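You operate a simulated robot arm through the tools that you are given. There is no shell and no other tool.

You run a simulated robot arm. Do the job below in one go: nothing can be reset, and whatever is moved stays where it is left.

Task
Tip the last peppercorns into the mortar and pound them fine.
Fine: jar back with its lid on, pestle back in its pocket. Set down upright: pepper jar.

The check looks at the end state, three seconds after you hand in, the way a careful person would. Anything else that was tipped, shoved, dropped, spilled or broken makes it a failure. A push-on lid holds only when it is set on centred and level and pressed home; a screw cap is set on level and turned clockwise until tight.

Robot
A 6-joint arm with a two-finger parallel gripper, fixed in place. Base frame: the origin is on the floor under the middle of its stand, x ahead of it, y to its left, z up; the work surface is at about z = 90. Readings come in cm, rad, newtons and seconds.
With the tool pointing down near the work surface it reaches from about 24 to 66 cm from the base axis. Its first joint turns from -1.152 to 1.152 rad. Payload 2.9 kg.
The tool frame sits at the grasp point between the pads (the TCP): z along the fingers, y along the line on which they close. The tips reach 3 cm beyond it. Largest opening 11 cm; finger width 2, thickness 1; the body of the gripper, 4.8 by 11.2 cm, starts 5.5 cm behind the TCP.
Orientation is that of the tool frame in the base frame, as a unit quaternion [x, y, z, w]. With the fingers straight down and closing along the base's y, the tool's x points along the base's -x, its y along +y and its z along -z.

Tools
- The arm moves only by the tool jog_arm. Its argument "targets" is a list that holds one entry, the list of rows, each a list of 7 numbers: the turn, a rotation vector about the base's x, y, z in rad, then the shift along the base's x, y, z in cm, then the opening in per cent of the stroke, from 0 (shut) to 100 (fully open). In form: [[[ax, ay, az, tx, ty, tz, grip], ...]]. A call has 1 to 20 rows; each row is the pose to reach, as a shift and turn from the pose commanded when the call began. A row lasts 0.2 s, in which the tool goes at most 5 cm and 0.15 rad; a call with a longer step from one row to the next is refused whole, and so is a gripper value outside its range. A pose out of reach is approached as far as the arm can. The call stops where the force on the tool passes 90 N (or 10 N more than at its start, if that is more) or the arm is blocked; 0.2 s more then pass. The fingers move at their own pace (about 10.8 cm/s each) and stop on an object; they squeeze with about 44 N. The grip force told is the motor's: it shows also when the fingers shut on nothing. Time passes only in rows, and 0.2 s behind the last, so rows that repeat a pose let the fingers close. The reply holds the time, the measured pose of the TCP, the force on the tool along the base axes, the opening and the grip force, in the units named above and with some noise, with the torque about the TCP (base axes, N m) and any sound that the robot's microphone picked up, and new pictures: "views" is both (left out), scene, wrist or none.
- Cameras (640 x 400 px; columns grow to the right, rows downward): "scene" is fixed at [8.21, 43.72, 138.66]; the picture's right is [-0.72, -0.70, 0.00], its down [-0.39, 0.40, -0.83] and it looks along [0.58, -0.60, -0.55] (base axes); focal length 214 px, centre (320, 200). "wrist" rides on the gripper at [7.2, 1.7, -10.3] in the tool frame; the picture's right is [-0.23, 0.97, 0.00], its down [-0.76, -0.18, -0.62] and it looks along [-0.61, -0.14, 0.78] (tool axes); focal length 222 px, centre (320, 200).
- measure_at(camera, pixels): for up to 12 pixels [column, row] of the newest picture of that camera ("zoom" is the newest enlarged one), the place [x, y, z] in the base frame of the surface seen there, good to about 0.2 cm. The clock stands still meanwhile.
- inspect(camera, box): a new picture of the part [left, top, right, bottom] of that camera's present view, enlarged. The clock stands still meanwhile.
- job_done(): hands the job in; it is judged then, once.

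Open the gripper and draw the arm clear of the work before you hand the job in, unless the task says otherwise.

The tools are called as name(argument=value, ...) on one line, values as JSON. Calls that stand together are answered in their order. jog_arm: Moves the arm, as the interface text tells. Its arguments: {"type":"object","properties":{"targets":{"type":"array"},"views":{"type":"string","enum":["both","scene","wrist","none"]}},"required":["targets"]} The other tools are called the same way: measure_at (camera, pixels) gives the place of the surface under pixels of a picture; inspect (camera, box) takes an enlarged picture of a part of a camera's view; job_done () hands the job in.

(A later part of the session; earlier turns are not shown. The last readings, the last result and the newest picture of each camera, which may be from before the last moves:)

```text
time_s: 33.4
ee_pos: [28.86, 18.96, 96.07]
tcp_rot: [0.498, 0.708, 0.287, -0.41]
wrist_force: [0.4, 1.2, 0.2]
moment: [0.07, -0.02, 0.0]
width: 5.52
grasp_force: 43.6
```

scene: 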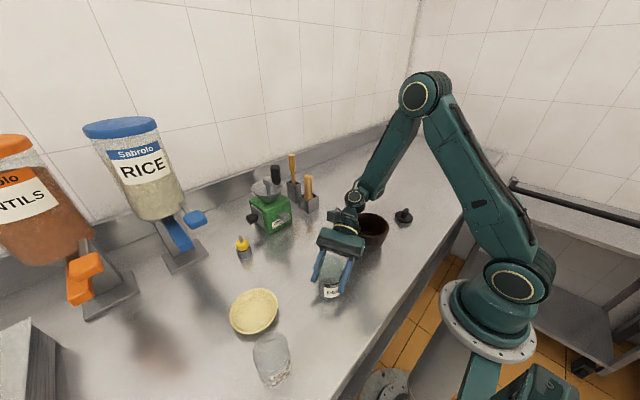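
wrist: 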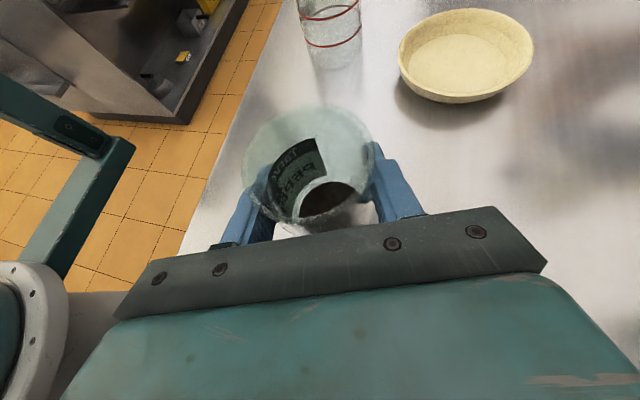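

The grip is firm (width 5.52, 43.6 N). I lift straight up about 9 cm and check the jar stays put.

jog_arm(targets=[[[0, 0, 0, 0, 0, 0.8, 30], [0, 0, 0, 0, 0, 2.3, 30], [0, 0, 0, 0, 0, 4, 30], [0, 0, 0, 0, 0, 6, 30], [0, 0, 0, 0, 0, 8, 30], [0, 0, 0, 0, 0, 9.5, 30], [0, 0, 0, 0, 0, 9.5, 30]]], views="both")

```text
time_s: 35.0
ee_pos: [28.82, 18.7, 105.74]
tcp_rot: [0.498, 0.709, 0.286, -0.409]
wrist_force: [0.0, -0.9, -2.2]
moment: [0.02, 0.0, -0.02]
width: 5.5
grasp_force: 43.7
```

scene: 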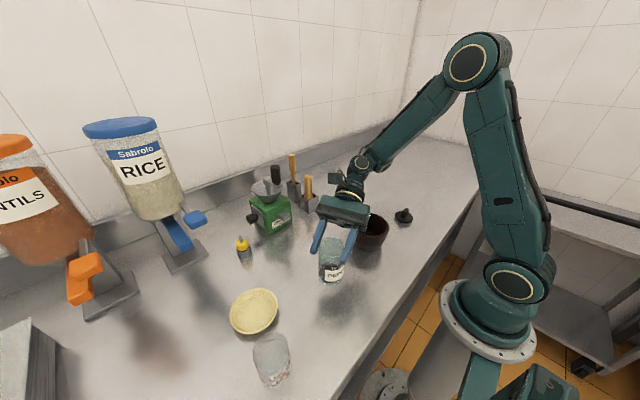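
wrist: 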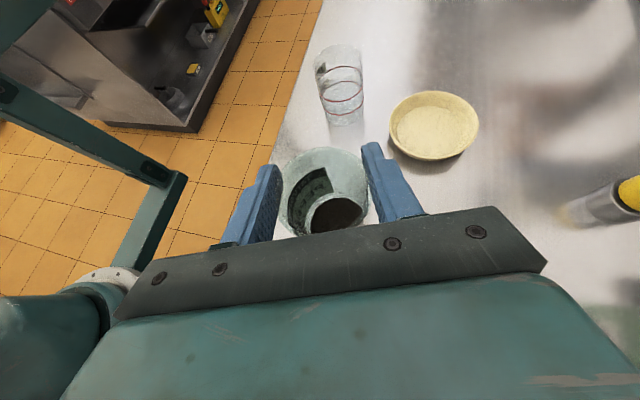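

In the wrist view the jar looks smaller than before (rim about 90 px wide against 130), so it may have slipped in the grip. I zoom in to check before going on.

inspect(camera="scene", box=[290, 180, 402, 300])

inspect(camera="wrist", box=[220, 120, 420, 260])

```text
3.33 times, centred on (346, 240) of scene
```

zoom: 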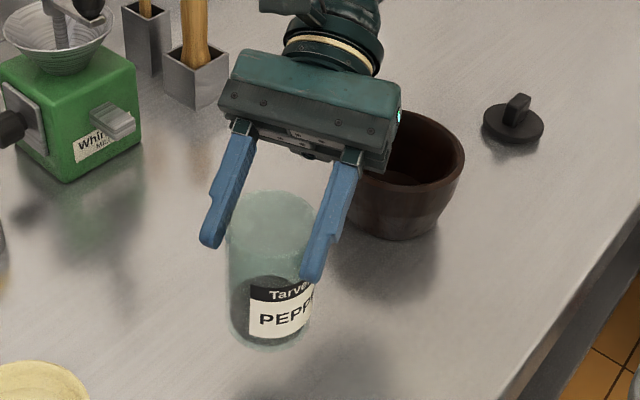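

```text
2.86 times, centred on (320, 190) of wrist
```

zoom: 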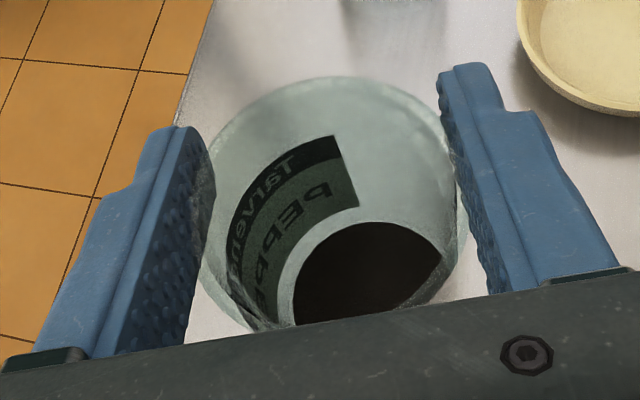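

The jar does look lower in the fingers. I measure its rim and base in a fresh zoom to see how much it slid.

inspect(camera="scene", box=[300, 225, 370, 295])

measure_at(camera="zoom", pixels=[[250, 140], [320, 220], [300, 330], [330, 350], [230, 300], [270, 370], [350, 290], [320, 300], [390, 130], [210, 90], [320, 190], [240, 200]])

```text
5.71 times, centred on (335, 260) of scene
```

zoom: 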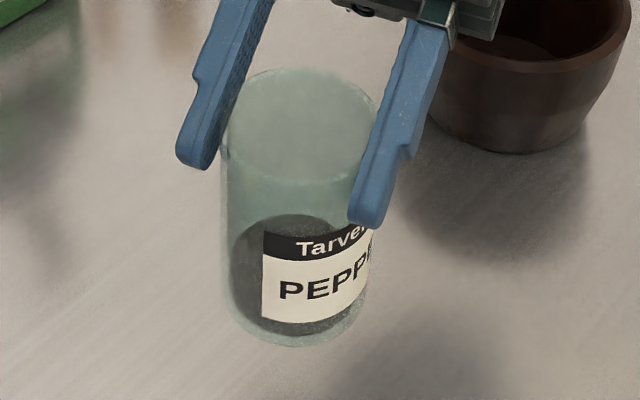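

```text
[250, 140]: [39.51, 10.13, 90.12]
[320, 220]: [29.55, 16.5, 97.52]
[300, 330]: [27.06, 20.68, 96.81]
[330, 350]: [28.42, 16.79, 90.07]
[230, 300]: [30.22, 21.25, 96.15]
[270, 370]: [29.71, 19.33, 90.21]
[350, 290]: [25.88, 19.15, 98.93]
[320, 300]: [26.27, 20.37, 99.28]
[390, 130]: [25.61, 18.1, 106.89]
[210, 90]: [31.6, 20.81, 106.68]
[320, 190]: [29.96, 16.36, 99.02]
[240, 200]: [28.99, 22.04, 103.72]
```

The base is at about z 96.1 while the TCP rose 9.7 cm, so the jar slid about 3.5 cm in the fingers and is now held near its rim. Before it can slip further, I lower it almost to the table (5.8 cm).

jog_arm(targets=[[[0, 0, 0, 0, 0, -2.3, 30], [0, 0, 0, 0, 0, -4.4, 30], [0, 0, 0, 0, 0, -5.6, 30], [0, 0, 0, 0, 0, -5.8, 30]]], views="both")

inspect(camera="scene", box=[300, 235, 370, 305])

```text
time_s: 36.0
ee_pos: [28.87, 18.84, 100.01]
tcp_rot: [0.498, 0.708, 0.287, -0.41]
wrist_force: [-1.1, 0.2, -3.0]
moment: [0.02, 0.0, 0.02]
width: 5.5
grasp_force: 44.4
```

scene: 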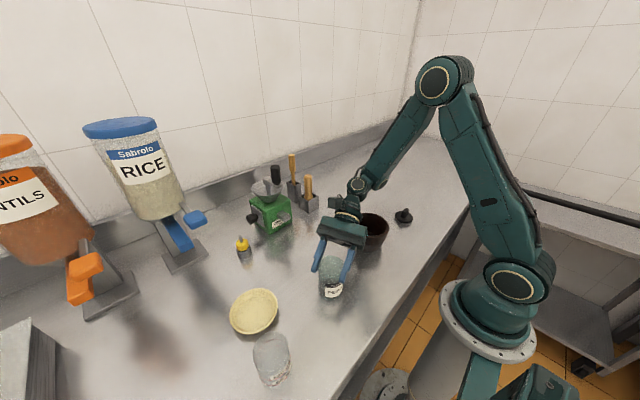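
wrist: 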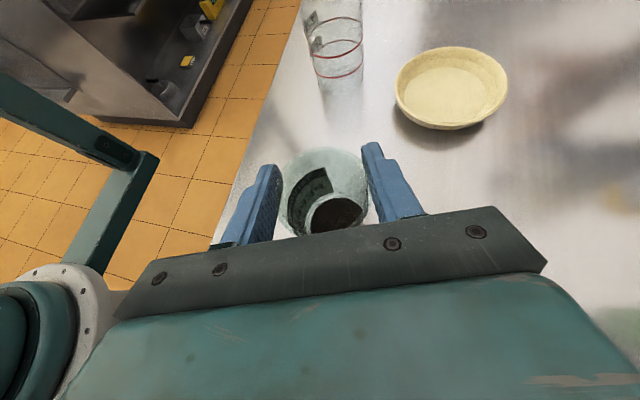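

```text
5.71 times, centred on (335, 270) of scene
```

zoom: 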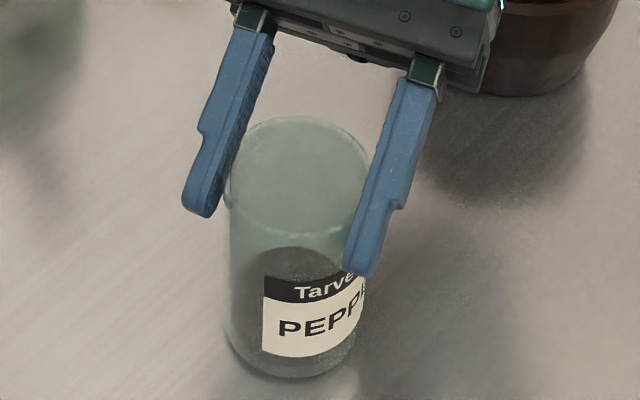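

The jar now looks stable in the grip (same size and place in the wrist view), about 0.4 cm above the table. I ease it down to contact, watching the force.

jog_arm(targets=[[[0, 0, 0, 0, 0, -0.15, 30], [0, 0, 0, 0, 0, -0.3, 30], [0, 0, 0, 0, 0, -0.4, 30], [0, 0, 0, 0, 0, -0.5, 30]]], views="none")

```text
time_s: 37.0
ee_pos: [28.81, 18.79, 99.51]
tcp_rot: [0.496, 0.709, 0.289, -0.41]
wrist_force: [-1.4, 2.9, 27.1]
moment: [0.07, 0.18, 0.04]
width: 5.48
grasp_force: 44.4
```

Contact is solid: 27 N with no slip, so friction is fine and the early slide came from something else. I relieve the press, open the fingers and go down 4 cm for a lower grip.

jog_arm(targets=[[[0, 0, 0, 0, 0, 0.15, 30], [0, 0, 0, 0, 0, 0.15, 60], [0, 0, 0, 0, 0, 0.15, 85], [0, 0, 0, 0, 0, 0.15, 85], [0, 0, 0, 0, 0, -0.5, 85], [0, 0, 0, 0, 0, -1.7, 85], [0, 0, 0, 0, 0, -2.9, 85], [0, 0, 0, 0, 0, -3.9, 85], [0, 0, 0, 0, 0, -3.9, 85]]], views="both")

inspect(camera="scene", box=[300, 235, 370, 305])

inspect(camera="wrist", box=[220, 90, 420, 250])

```text
time_s: 39.0
ee_pos: [28.91, 18.71, 95.43]
tcp_rot: [0.498, 0.708, 0.287, -0.41]
wrist_force: [-0.4, -0.2, -0.3]
moment: [0.01, 0.03, 0.02]
width: 9.34
grasp_force: 0.2
```

scene: 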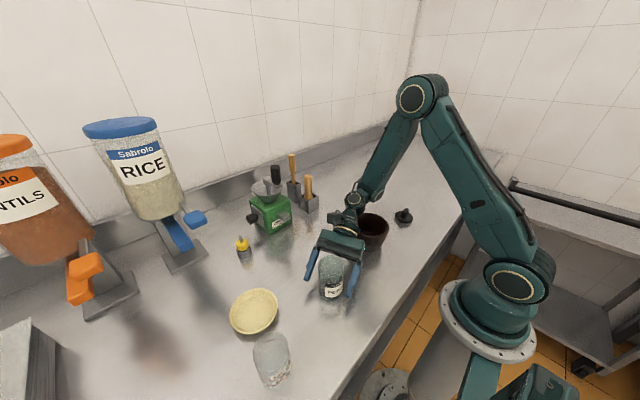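
wrist: 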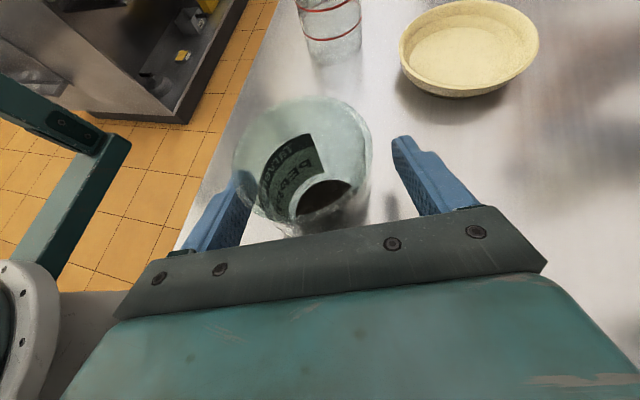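

```text
5.71 times, centred on (335, 270) of scene
```

zoom: 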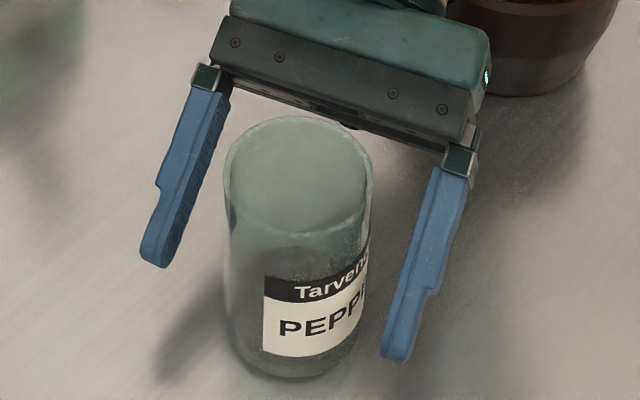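

```text
2.50 times, centred on (320, 170) of wrist
```

zoom: 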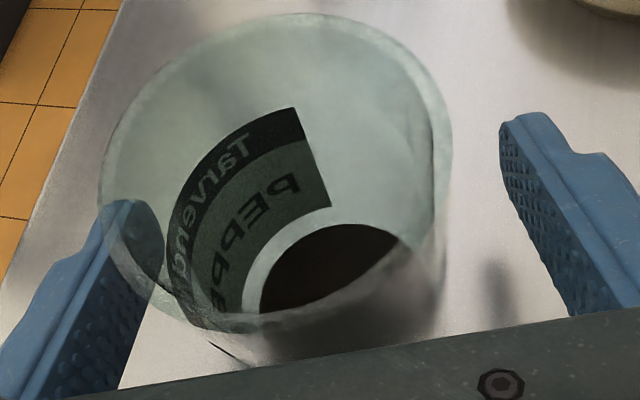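

The jar stands upright between the fingers with TCP at z 95.4. I close firmly with a longer hold and lift only 2 cm, slowly, to check for slip.

jog_arm(targets=[[[0, 0, 0, 0, 0, 0, 60], [0, 0, 0, 0, 0, 0, 30], [0, 0, 0, 0, 0, 0, 0], [0, 0, 0, 0, 0, 0, 0], [0, 0, 0, 0, 0, 0, 0], [0, 0, 0, 0, 0, 0, 0], [0, 0, 0, 0, 0, 0.2, 0], [0, 0, 0, 0, 0, 0.5, 0], [0, 0, 0, 0, 0, 0.9, 0], [0, 0, 0, 0, 0, 1.3, 0], [0, 0, 0, 0, 0, 1.7, 0], [0, 0, 0, 0, 0, 2.0, 0]]], views="both")

inspect(camera="scene", box=[300, 235, 370, 305])

inspect(camera="wrist", box=[220, 90, 420, 250])

```text
time_s: 41.6
ee_pos: [28.96, 18.98, 97.46]
tcp_rot: [0.498, 0.709, 0.287, -0.409]
wrist_force: [-0.1, 0.1, -2.5]
moment: [0.0, -0.01, -0.01]
width: 5.52
grasp_force: 43.8
```

scene: 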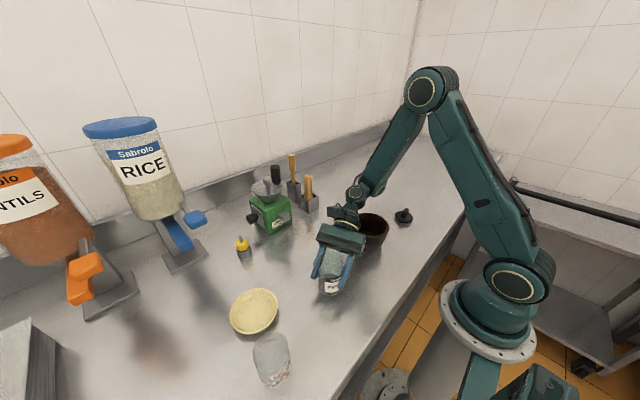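
wrist: 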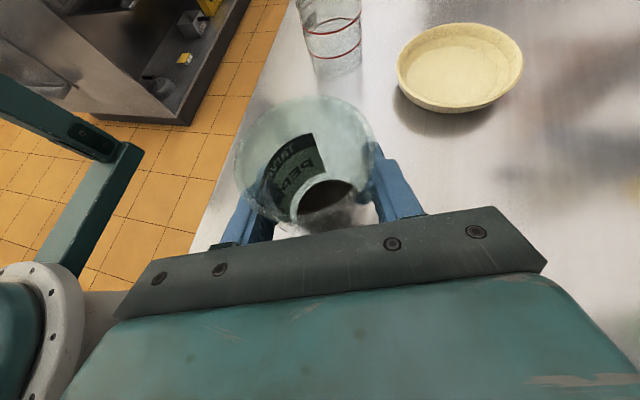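

```text
5.71 times, centred on (335, 270) of scene
```

zoom: 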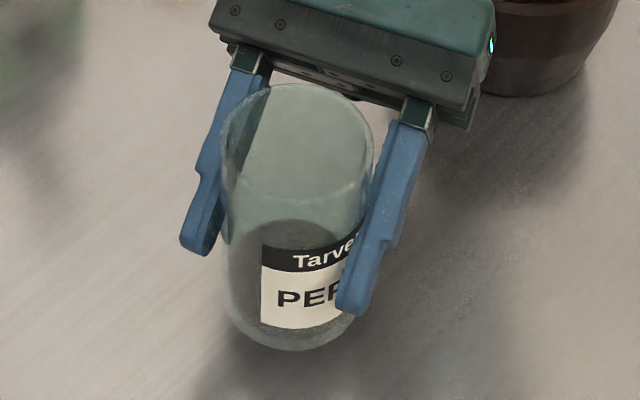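

```text
2.50 times, centred on (320, 170) of wrist
```

zoom: 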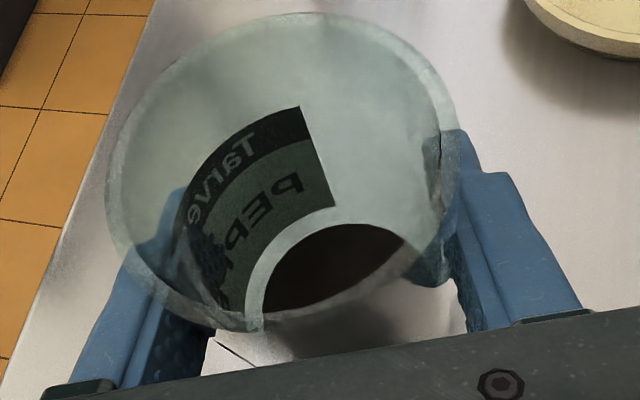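

This time the jar came up with the gripper: the rim stays at (305,165) in the wrist view and the load is 2.5 N. I lift 3 cm more at the same slow pace and check again.

jog_arm(targets=[[[0, 0, 0, 0, 0, 0.3, 0], [0, 0, 0, 0, 0, 0.7, 0], [0, 0, 0, 0, 0, 1.2, 0], [0, 0, 0, 0, 0, 1.7, 0], [0, 0, 0, 0, 0, 2.2, 0], [0, 0, 0, 0, 0, 2.7, 0], [0, 0, 0, 0, 0, 3.0, 0]]], views="both")

```text
time_s: 43.2
ee_pos: [28.93, 18.74, 100.39]
tcp_rot: [0.497, 0.709, 0.286, -0.41]
wrist_force: [0.7, 0.0, -2.3]
moment: [-0.03, 0.0, -0.02]
width: 5.52
grasp_force: 44.5
```

scene: 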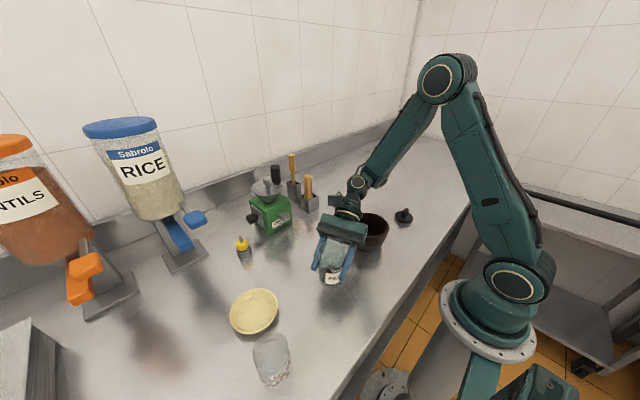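
wrist: 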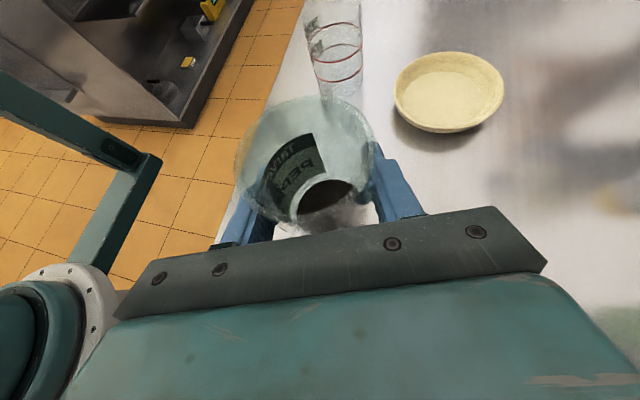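

The hold is steady. Now I carry the jar upright and smoothly to beside the mortar: TCP about (37.5, 0.7, 104), yaw -35°.

jog_arm(targets=[[[0, 0, -0.012, 0.17, -0.36, 0.18, 0], [0, 0, -0.037, 0.51, -1.08, 0.54, 0], [0, 0, -0.073, 1.02, -2.17, 1.08, 0], [0, 0, -0.116, 1.62, -3.44, 1.71, 0], [0, 0, -0.165, 2.3, -4.88, 2.43, 0], [0, 0, -0.214, 2.99, -6.33, 3.15, 0], [0, 0, -0.263, 3.67, -7.77, 3.6, 0], [0, 0, -0.312, 4.35, -9.22, 3.6, 0], [0, 0, -0.36, 5.03, -10.67, 3.6, 0], [0, 0, -0.409, 5.72, -12.11, 3.6, 0], [0, 0, -0.458, 6.4, -13.56, 3.6, 0], [0, 0, -0.501, 6.99, -14.83, 3.6, 0], [0, 0, -0.538, 7.51, -15.91, 3.6, 0], [0, 0, -0.568, 7.93, -16.81, 3.6, 0], [0, 0, -0.593, 8.27, -17.54, 3.6, 0], [0, 0, -0.611, 8.53, -18.08, 3.6, 0]]], views="both")

inspect(camera="scene", box=[310, 150, 422, 270])

```text
time_s: 46.6
ee_pos: [37.49, 0.86, 103.84]
tcp_rot: [0.688, 0.526, 0.396, -0.305]
wrist_force: [-0.7, -0.8, -2.3]
moment: [0.01, -0.04, 0.0]
width: 5.53
grasp_force: 43.3
```

scene: 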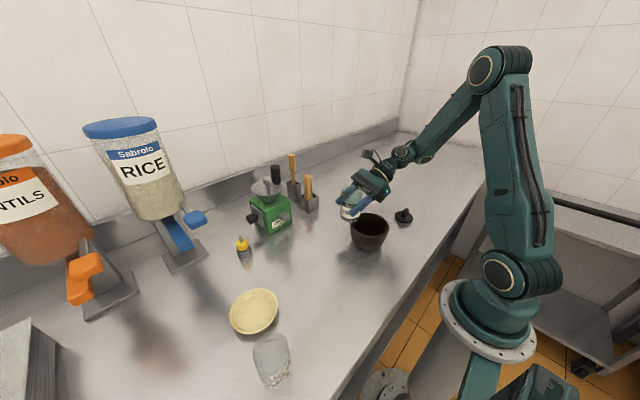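
wrist: 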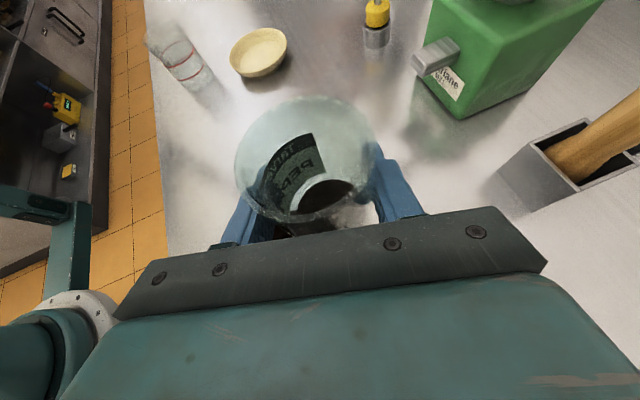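

```text
3.33 times, centred on (366, 210) of scene
```

zoom: 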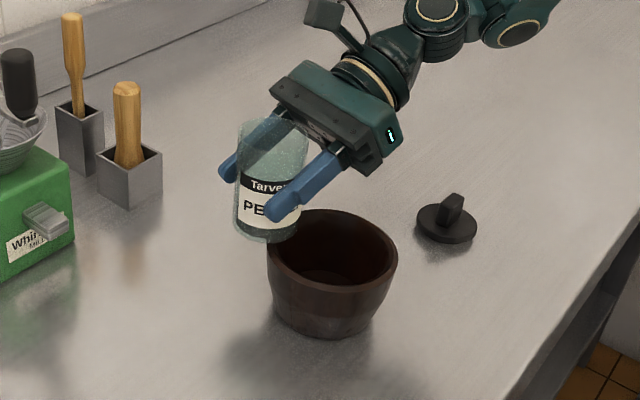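

The jar is upright beside the mortar. I roll it about the tool axis toward the mortar by 80° first (mouth still above horizontal, about 67° tilt) with the position held.

jog_arm(targets=[[[-0.0112, -0.0417, 0.0249, 0, 0, 0.05, 0], [-0.0335, -0.1251, 0.0748, 0, 0, 0.1, 0], [-0.0558, -0.2085, 0.1246, 0, 0, 0.2, 0], [-0.0782, -0.2919, 0.1745, 0, 0, 0.3, 0], [-0.1005, -0.3753, 0.2243, 0, 0, 0.3, 0], [-0.1228, -0.4587, 0.2742, 0, 0, 0.3, 0], [-0.1451, -0.5421, 0.324, 0, 0, 0.3, 0], [-0.1675, -0.6255, 0.3739, 0, 0, 0.3, 0], [-0.1898, -0.7089, 0.4237, 0, 0, 0.3, 0], [-0.2121, -0.7923, 0.4736, 0, 0, 0.3, 0], [-0.2345, -0.8757, 0.5234, 0, 0, 0.3, 0], [-0.2568, -0.9591, 0.5733, 0, 0, 0.3, 0], [-0.2791, -1.0425, 0.6231, 0, 0, 0.3, 0], [-0.3015, -1.1259, 0.673, 0, 0, 0.3, 0], [-0.3127, -1.1676, 0.6979, 0, 0, 0.3, 0]]], views="both")

inspect(camera="scene", box=[310, 150, 422, 270])

```text
time_s: 49.8
ee_pos: [37.57, 0.73, 104.33]
tcp_rot: [0.187, 0.846, 0.499, 0.022]
wrist_force: [0.4, 0.1, -3.1]
moment: [-0.02, 0.01, -0.01]
width: 5.52
grasp_force: 43.7
```

scene: 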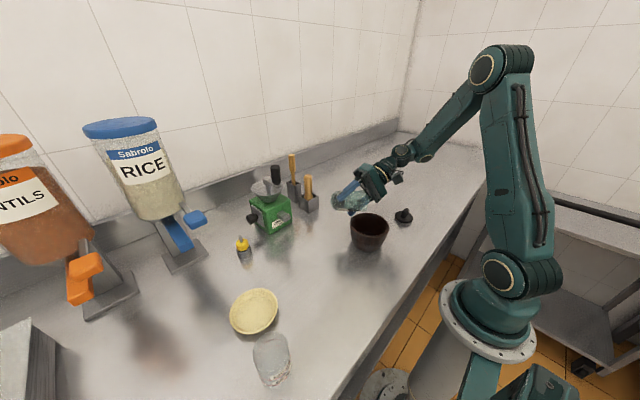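
wrist: 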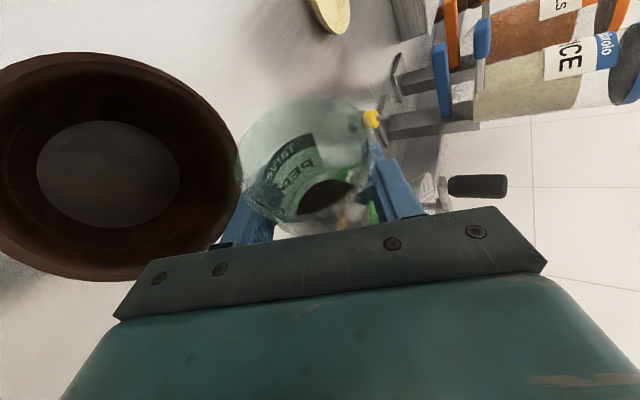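

```text
3.33 times, centred on (366, 210) of scene
```

zoom: 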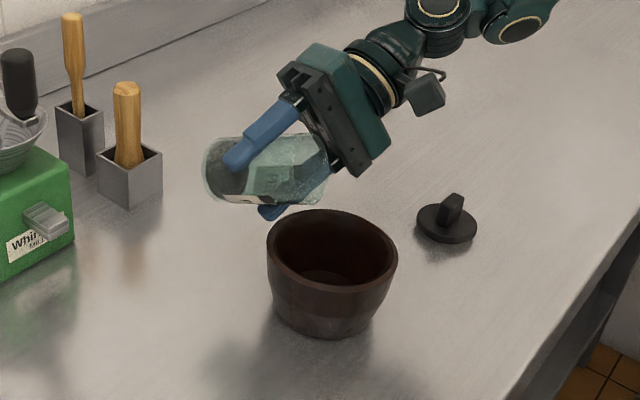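

Tilt is about 67° with the pepper still at the jar's bottom end, and the mouth is above the mortar. I roll on slowly to about 111° of roll (jar just past level), lowering the lip to about 2 cm above the mortar rim.

jog_arm(targets=[[[-0.0137, -0.0511, 0.0306, 0, 0, -0.19, 0], [-0.0274, -0.1022, 0.0611, 0, 0, -0.38, 0], [-0.0411, -0.1533, 0.0917, 0, 0, -0.57, 0], [-0.0548, -0.2044, 0.1222, 0, 0, -0.76, 0], [-0.0685, -0.2555, 0.1528, 0, 0, -0.95, 0], [-0.0821, -0.3066, 0.1833, -0.1, 0, -1.14, 0], [-0.0958, -0.3577, 0.2139, -0.1, 0, -1.33, 0], [-0.1095, -0.4088, 0.2444, -0.1, 0, -1.52, 0], [-0.1232, -0.4599, 0.275, -0.1, 0, -1.7, 0]]], views="both")

inspect(camera="scene", box=[310, 160, 422, 280])

inspect(camera="wrist", box=[200, 60, 420, 240])

```text
time_s: 51.8
ee_pos: [37.46, 0.71, 102.72]
tcp_rot: [-0.049, 0.865, 0.475, 0.156]
wrist_force: [-0.4, 0.2, -2.8]
moment: [0.0, 0.04, 0.02]
width: 5.52
grasp_force: 43.6
```

scene: 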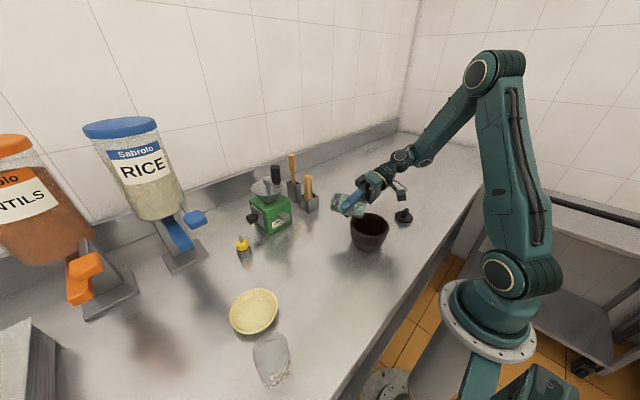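
wrist: 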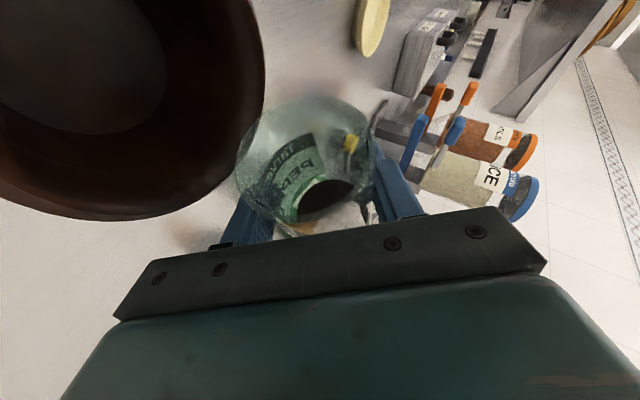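

```text
3.33 times, centred on (366, 220) of scene
```

zoom: 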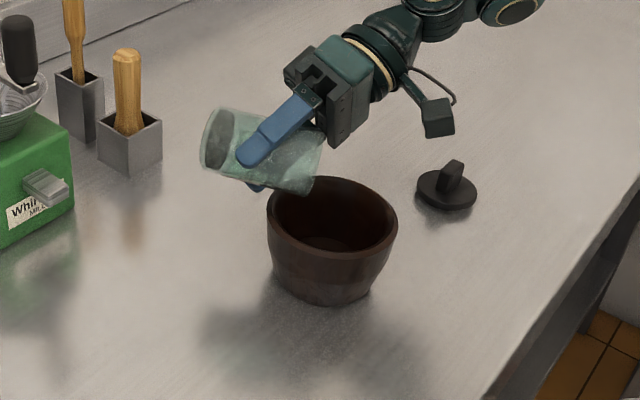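

```text
2.22 times, centred on (310, 150) of wrist
```

zoom: 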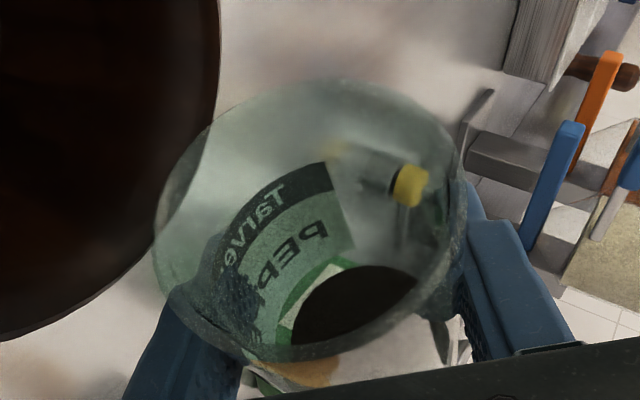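

The jar is about level with the lip over the mortar near (33.7, -0.7, 99.9), and the pepper is still at its bottom. I roll on slowly to 150° (jar tilt about 114°) while keeping the lip fixed over the mortar.

jog_arm(targets=[[[-0.0137, -0.0511, 0.0306, -0.2, 0.05, 0.1, 0], [-0.0274, -0.1022, 0.0611, -0.42, 0.12, 0.23, 0], [-0.0411, -0.1533, 0.0917, -0.6, 0.18, 0.35, 0], [-0.0548, -0.2044, 0.1222, -0.78, 0.22, 0.48, 0], [-0.0685, -0.2555, 0.1528, -0.95, 0.26, 0.6, 0], [-0.0821, -0.3066, 0.1833, -1.13, 0.3, 0.72, 0], [-0.0958, -0.3577, 0.2139, -1.32, 0.34, 0.84, 0], [-0.1095, -0.4088, 0.2444, -1.5, 0.36, 0.93, 0], [-0.1232, -0.4599, 0.275, -1.67, 0.38, 1.02, 0], [-0.1369, -0.511, 0.3055, -1.85, 0.41, 1.1, 0], [-0.1506, -0.5621, 0.3361, -2.03, 0.43, 1.18, 0], [-0.1506, -0.5621, 0.3361, -2.03, 0.43, 1.18, 0]]], views="both")

inspect(camera="scene", box=[310, 160, 422, 280])

inspect(camera="wrist", box=[160, 30, 420, 240])

```text
time_s: 54.4
ee_pos: [35.25, 1.13, 103.81]
tcp_rot: [-0.331, 0.8, 0.397, 0.304]
wrist_force: [-0.2, 0.4, -3.2]
moment: [-0.04, 0.02, 0.04]
width: 5.51
grasp_force: 44.7
```

scene: 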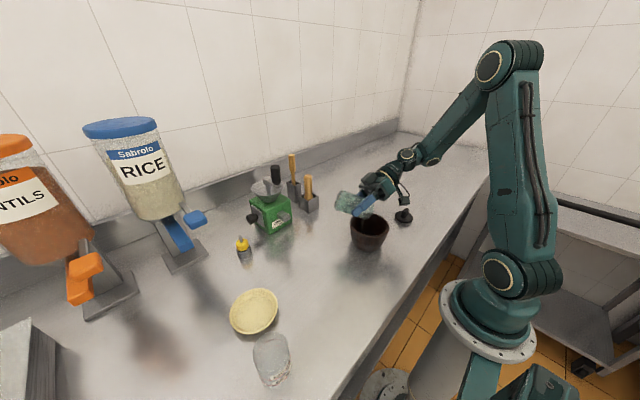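
wrist: 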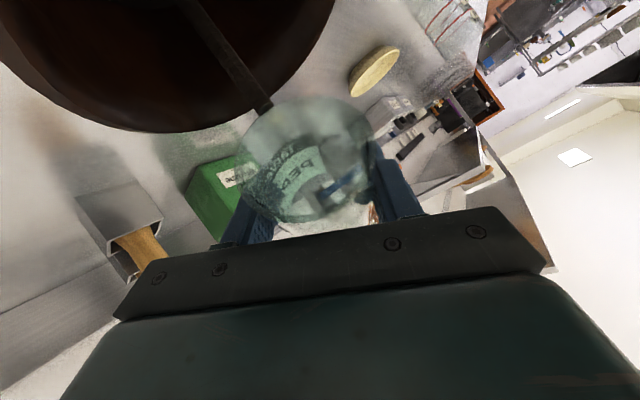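

```text
3.33 times, centred on (366, 220) of scene
```

zoom: 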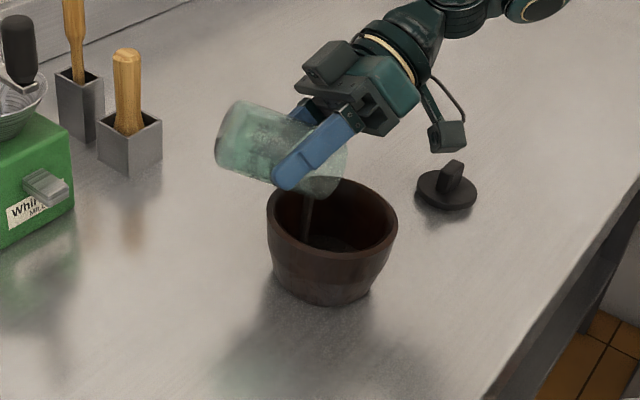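

```text
1.90 times, centred on (290, 135) of wrist
```

zoom: 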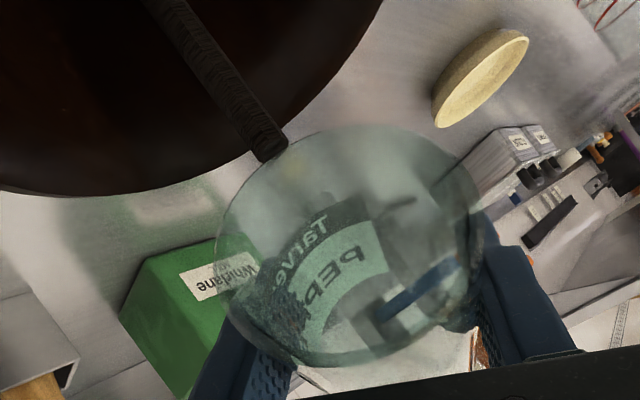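

A dark stream is falling from the lip into the mortar and the jar's bottom looks clear. I hold here for a while so everything runs out.

jog_arm(targets=[[[0, 0, 0, 0, 0, 0, 0], [0, 0, 0, 0, 0, 0, 0], [0, 0, 0, 0, 0, 0, 0], [0, 0, 0, 0, 0, 0, 0], [0, 0, 0, 0, 0, 0, 0], [0, 0, 0, 0, 0, 0, 0], [0, 0, 0, 0, 0, 0, 0], [0, 0, 0, 0, 0, 0, 0]]], views="both")

inspect(camera="scene", box=[310, 160, 422, 280])

inspect(camera="wrist", box=[160, 30, 420, 240])

```text
time_s: 56.2
ee_pos: [35.34, 1.17, 103.76]
tcp_rot: [-0.331, 0.8, 0.397, 0.303]
wrist_force: [-0.1, -0.1, -1.8]
moment: [0.0, 0.02, -0.01]
width: 5.53
grasp_force: 44.1
```

scene: 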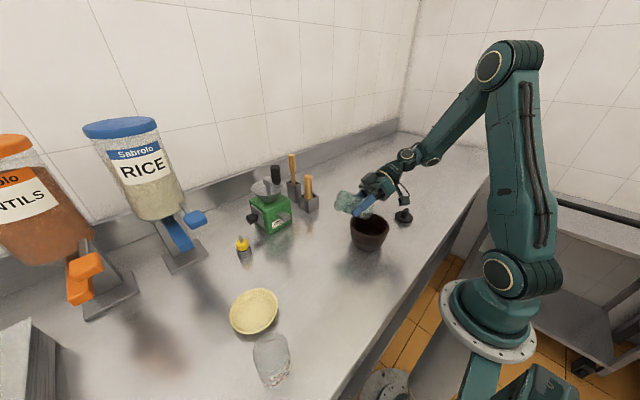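
wrist: 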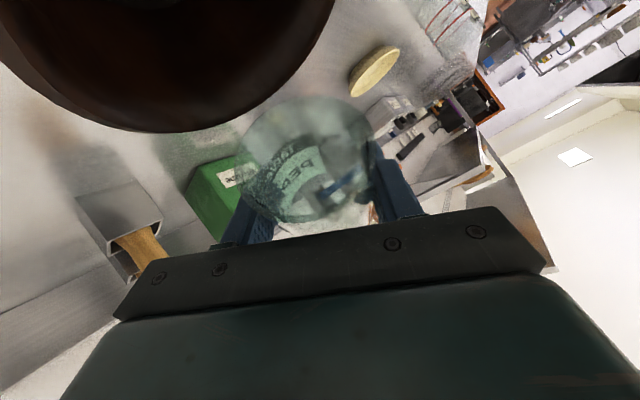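

```text
3.33 times, centred on (366, 220) of scene
```

zoom: 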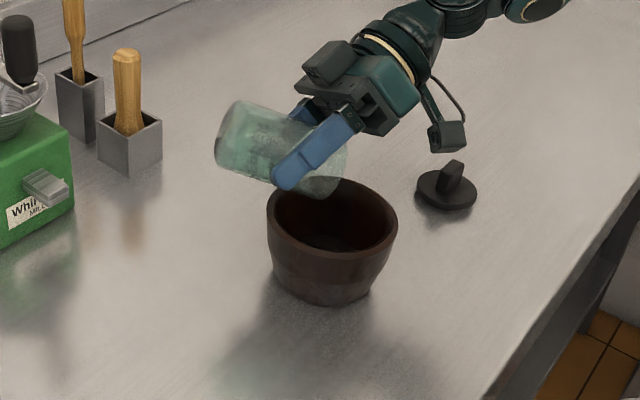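

```text
1.90 times, centred on (290, 135) of wrist
```

zoom: 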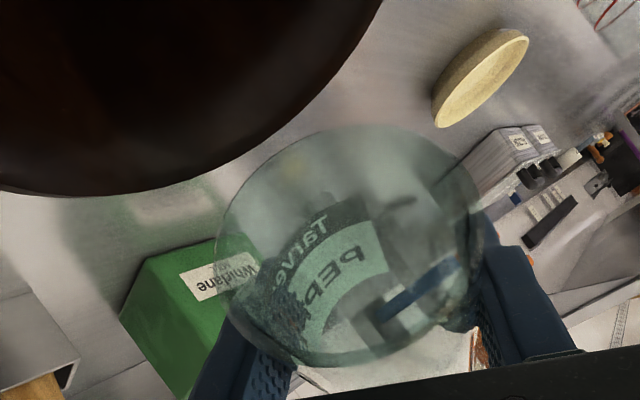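

The stream has ended and the jar looks empty (load now 1.8 N). To be sure nothing is left, I tip it a little further over the mortar, hold, and come back.

jog_arm(targets=[[[-0.0146, -0.0544, 0.0325, -0.15, 0.01, 0.08, 0], [-0.0291, -0.1087, 0.065, -0.3, 0.02, 0.15, 0], [-0.0437, -0.1631, 0.0975, -0.45, 0.04, 0.22, 0], [-0.0582, -0.2175, 0.13, -0.6, 0.05, 0.3, 0], [-0.0582, -0.2175, 0.13, -0.6, 0.05, 0.3, 0], [-0.0582, -0.2175, 0.13, -0.6, 0.05, 0.3, 0], [-0.0582, -0.2175, 0.13, -0.6, 0.05, 0.3, 0], [-0.0582, -0.2175, 0.13, -0.6, 0.05, 0.3, 0], [-0.0582, -0.2175, 0.13, -0.6, 0.05, 0.3, 0]]], views="both")

inspect(camera="scene", box=[310, 160, 422, 280])

```text
time_s: 58.2
ee_pos: [34.66, 1.24, 104.17]
tcp_rot: [-0.432, 0.751, 0.355, 0.352]
wrist_force: [-0.6, 0.0, -2.9]
moment: [-0.05, 0.0, 0.01]
width: 5.5
grasp_force: 44.3
```

scene: 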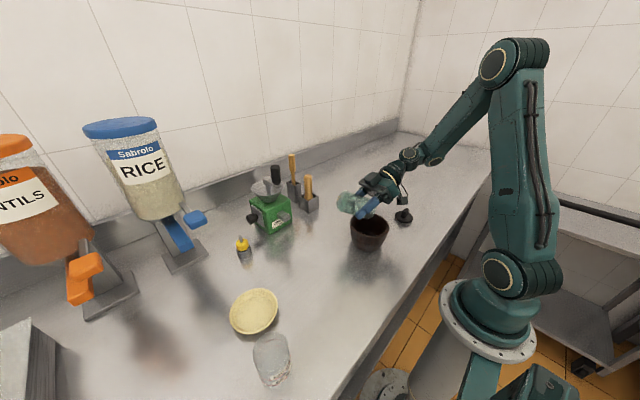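
wrist: 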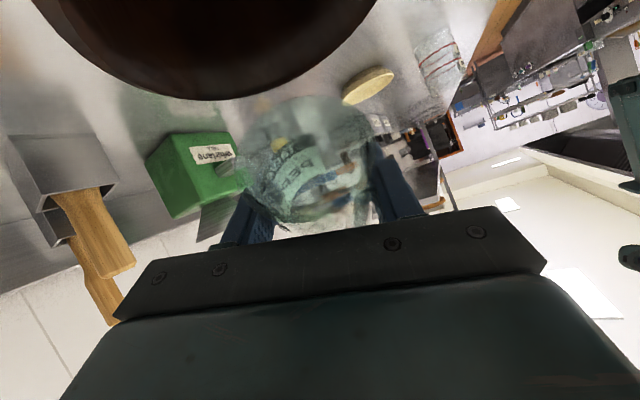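

```text
3.33 times, centred on (366, 220) of scene
```

zoom: 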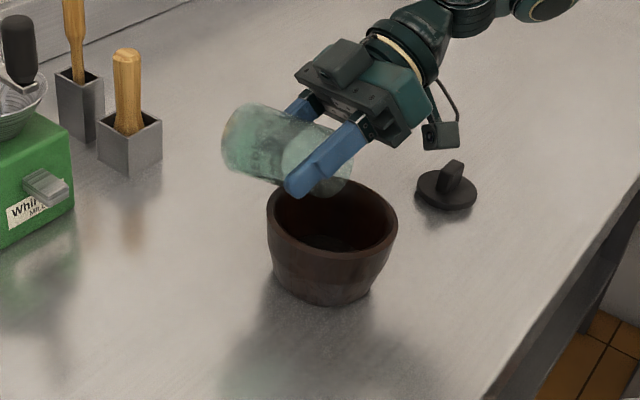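

The jar is empty. I roll it back upright the same way, first half now, moving back beside the mortar as it comes up.

jog_arm(targets=[[[0.0202, 0.0753, -0.045, 0.28, -0.05, 0.02, 0], [0.0403, 0.1506, -0.09, 0.57, -0.11, 0.04, 0], [0.0605, 0.2259, -0.135, 0.85, -0.16, 0.06, 0], [0.0806, 0.3012, -0.18, 1.14, -0.22, 0.08, 0], [0.1008, 0.3765, -0.225, 1.42, -0.27, 0.1, 0], [0.121, 0.4517, -0.27, 1.7, -0.32, 0.12, 0], [0.1411, 0.527, -0.315, 1.99, -0.38, 0.14, 0], [0.1613, 0.6023, -0.36, 2.27, -0.43, 0.16, 0], [0.1814, 0.6776, -0.405, 2.56, -0.49, 0.18, 0], [0.2016, 0.7529, -0.45, 2.84, -0.54, 0.2, 0], [0.2218, 0.8282, -0.495, 2.84, -0.54, 0.2, 0], [0.2419, 0.9035, -0.54, 2.84, -0.54, 0.2, 0], [0.2621, 0.9788, -0.585, 2.84, -0.54, 0.2, 0], [0.2822, 1.0541, -0.63, 2.84, -0.54, 0.2, 0], [0.3024, 1.1294, -0.675, 2.84, -0.54, 0.2, 0], [0.3226, 1.2046, -0.72, 2.84, -0.54, 0.2, 0]]], views="none")

jog_arm(targets=[[[0.0202, 0.0752, -0.0449, 0, 0, 0, 0], [0.0403, 0.1504, -0.0899, 0, 0, 0, 0], [0.0604, 0.2256, -0.1348, 0, 0, 0, 0], [0.0806, 0.3008, -0.1798, 0, 0, 0, 0], [0.1007, 0.376, -0.2247, 0, 0, 0, 0], [0.1209, 0.4512, -0.2697, 0, 0, 0, 0], [0.141, 0.5264, -0.3146, 0, 0, 0, 0], [0.1612, 0.6016, -0.3596, 0, 0, 0, 0], [0.1813, 0.6768, -0.4045, 0, 0, 0, 0], [0.2015, 0.752, -0.4495, 0, 0, 0, 0], [0.2216, 0.8272, -0.4944, 0, 0, 0, 0], [0.2418, 0.9024, -0.5394, 0, 0, 0, 0], [0.2619, 0.9776, -0.5843, 0, 0, 0, 0], [0.2821, 1.0528, -0.6293, 0, 0, 0, 0], [0.3022, 1.128, -0.6742, 0, 0, 0, 0], [0.3221, 1.2029, -0.719, 0, 0, 0, 0], [0.3221, 1.2029, -0.719, 0, 0, 0, 0]]], views="both")

inspect(camera="scene", box=[310, 150, 422, 270])

```text
time_s: 61.6
ee_pos: [37.5, 0.66, 104.31]
tcp_rot: [0.172, 0.849, 0.499, 0.031]
wrist_force: [0.0, 0.3, -1.9]
moment: [-0.02, 0.05, -0.02]
width: 5.5
grasp_force: 43.7
```

```text
time_s: 65.2
ee_pos: [37.61, 0.67, 104.26]
tcp_rot: [0.687, 0.526, 0.396, -0.306]
wrist_force: [-0.1, -0.7, -2.8]
moment: [0.04, -0.02, 0.04]
width: 5.52
grasp_force: 43.9
```

scene: 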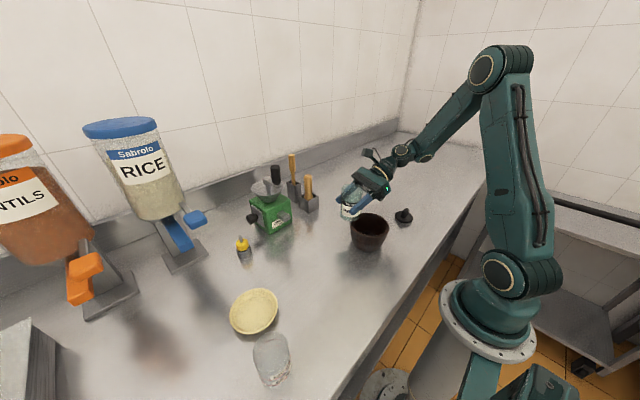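
wrist: 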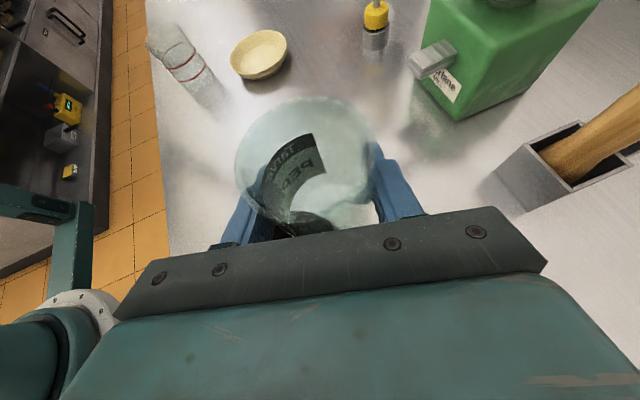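

```text
3.33 times, centred on (366, 210) of scene
```

zoom: 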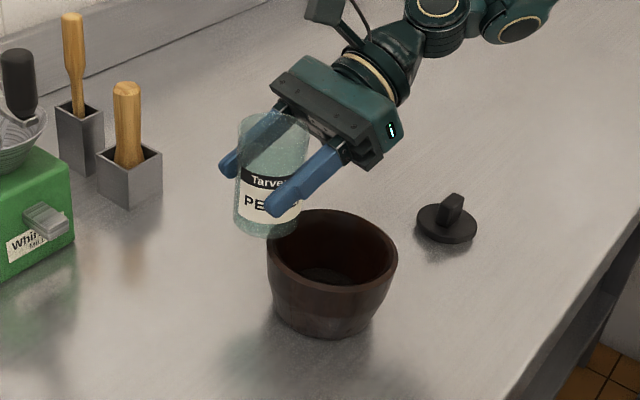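

The jar is upright and empty, and the orientation matches the carry pose. I take it back to its original spot above (28.9, 18.8) by the reverse path.

jog_arm(targets=[[[0, 0, 0.018, -0.26, 0.54, 0, 0], [0, 0, 0.043, -0.61, 1.26, 0, 0], [0, 0, 0.073, -1.04, 2.17, 0, 0], [0, 0, 0.11, -1.57, 3.25, 0, 0], [0, 0, 0.153, -2.18, 4.52, 0, 0], [0, 0, 0.202, -2.87, 5.96, 0, 0], [0, 0, 0.251, -3.57, 7.41, 0, 0], [0, 0, 0.299, -4.26, 8.85, 0, 0], [0, 0, 0.348, -4.96, 10.3, 0, 0], [0, 0, 0.397, -5.66, 11.75, -0.72, 0], [0, 0, 0.446, -6.35, 13.19, -1.43, 0], [0, 0, 0.495, -7.05, 14.64, -2.15, 0], [0, 0, 0.538, -7.66, 15.9, -2.78, 0], [0, 0, 0.574, -8.18, 16.99, -3.31, 0], [0, 0, 0.599, -8.53, 17.71, -3.67, 0], [0, 0, 0.611, -8.7, 18.07, -3.85, 0], [0, 0, 0.611, -8.7, 18.07, -3.85, 0]]], views="both")

inspect(camera="scene", box=[290, 215, 380, 305])

```text
time_s: 68.8
ee_pos: [28.94, 18.79, 100.54]
tcp_rot: [0.497, 0.709, 0.286, -0.409]
wrist_force: [-0.4, -0.5, -2.5]
moment: [0.02, 0.01, 0.01]
width: 5.52
grasp_force: 44.0
```

scene: 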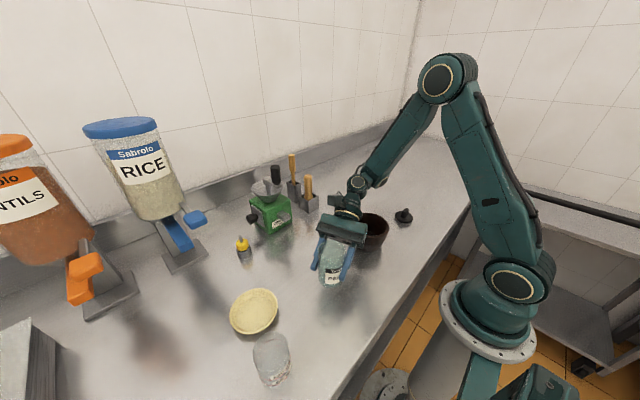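
wrist: 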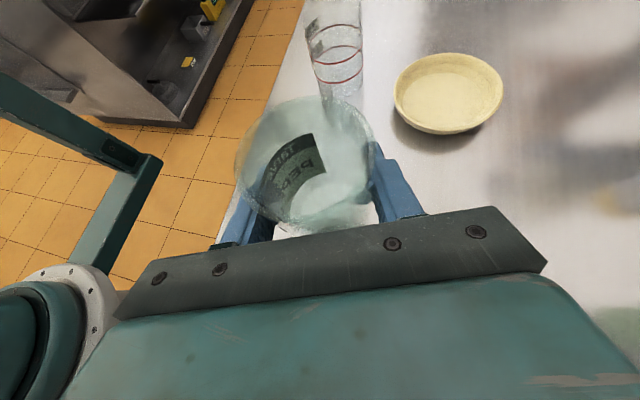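

```text
4.44 times, centred on (335, 260) of scene
```

zoom: 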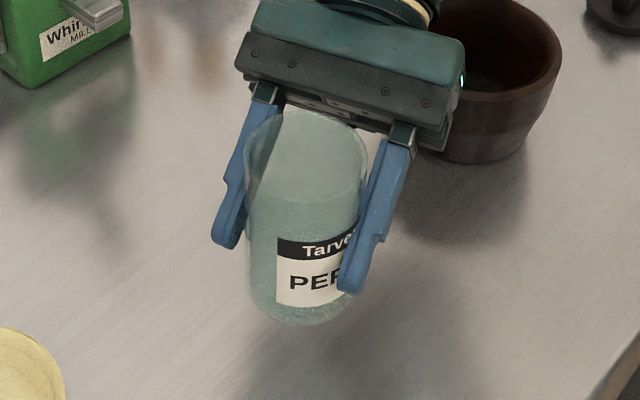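

The jar is above its place. I lower 4.6 cm, then inch down in small steps to feel the table.

jog_arm(targets=[[[0, 0, 0, 0, 0, -0.6, 0], [0, 0, 0, 0, 0, -1.6, 0], [0, 0, 0, 0, 0, -2.6, 0], [0, 0, 0, 0, 0, -3.6, 0], [0, 0, 0, 0, 0, -4.3, 0], [0, 0, 0, 0, 0, -4.7, 0], [0, 0, 0, 0, 0, -4.85, 0], [0, 0, 0, 0, 0, -4.95, 0], [0, 0, 0, 0, 0, -5.0, 0]]], views="none")

```text
time_s: 70.8
ee_pos: [28.79, 18.74, 95.55]
tcp_rot: [0.496, 0.709, 0.288, -0.411]
wrist_force: [-2.9, -7.2, 22.9]
moment: [-0.67, 0.09, -0.01]
width: 5.52
grasp_force: 43.9
```

The table is felt (23 N). I ease up slightly and open the fingers to release the jar.

jog_arm(targets=[[[0, 0, 0, 0, 0, 0.06, 0], [0, 0, 0, 0, 0, 0.1, 0], [0, 0, 0, 0, 0, 0.1, 35], [0, 0, 0, 0, 0, 0.1, 60], [0, 0, 0, 0, 0, 0.1, 90], [0, 0, 0, 0, 0, 0.1, 100], [0, 0, 0, 0, 0, 0.1, 100]]], views="both")

inspect(camera="scene", box=[290, 225, 380, 315])

```text
time_s: 72.4
ee_pos: [28.84, 18.8, 95.53]
tcp_rot: [0.498, 0.709, 0.286, -0.409]
wrist_force: [0.4, 0.2, -0.1]
moment: [0.0, -0.05, -0.03]
width: 11.02
grasp_force: 0.0
```

scene: 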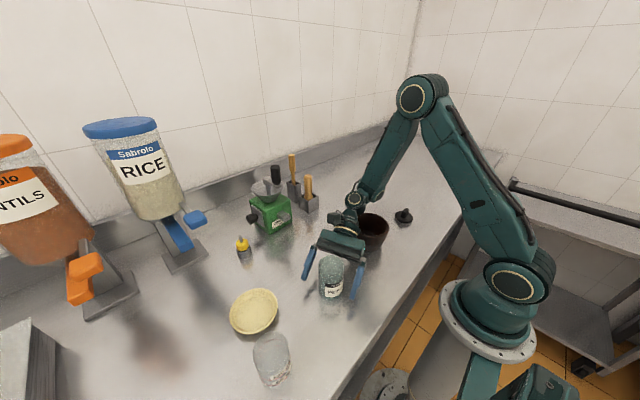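
wrist: 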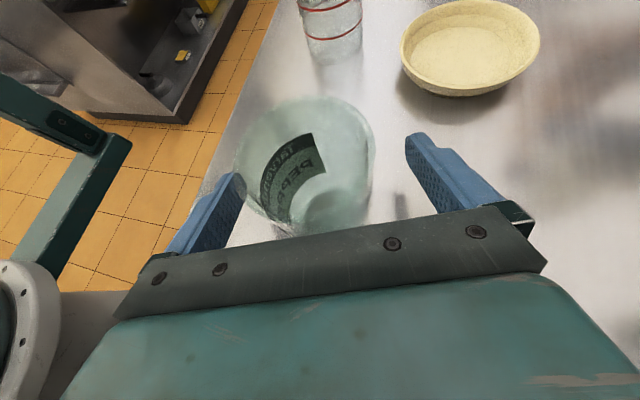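

```text
4.44 times, centred on (335, 270) of scene
```

zoom: 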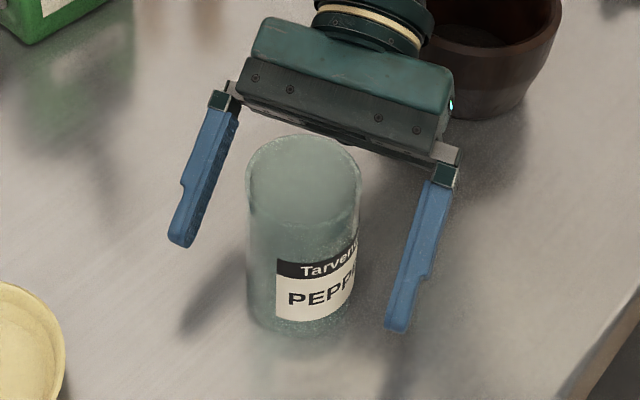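

The jar stands upright and empty at its place. I back the open gripper straight out along the tool axis, then raise it a little.

jog_arm(targets=[[[0, 0, 0, 0.59, -1.63, 1.0, 100], [0, 0, 0, 1.18, -3.26, 2.0, 100], [0, 0, 0, 1.77, -4.89, 3.0, 100], [0, 0, 0, 2.36, -6.52, 4.0, 100], [0, 0, 0, 2.95, -8.15, 5.0, 100], [0, 0, 0, 3.25, -8.96, 6.0, 100], [0, 0, 0, 3.25, -8.96, 8.0, 100], [0, 0, 0, 3.25, -8.96, 8.0, 100]]], views="none")

```text
time_s: 74.2
ee_pos: [32.13, 9.79, 103.57]
tcp_rot: [0.497, 0.709, 0.286, -0.41]
wrist_force: [0.1, 0.3, -0.8]
moment: [0.02, -0.02, 0.0]
width: 11.01
grasp_force: 0.1
```

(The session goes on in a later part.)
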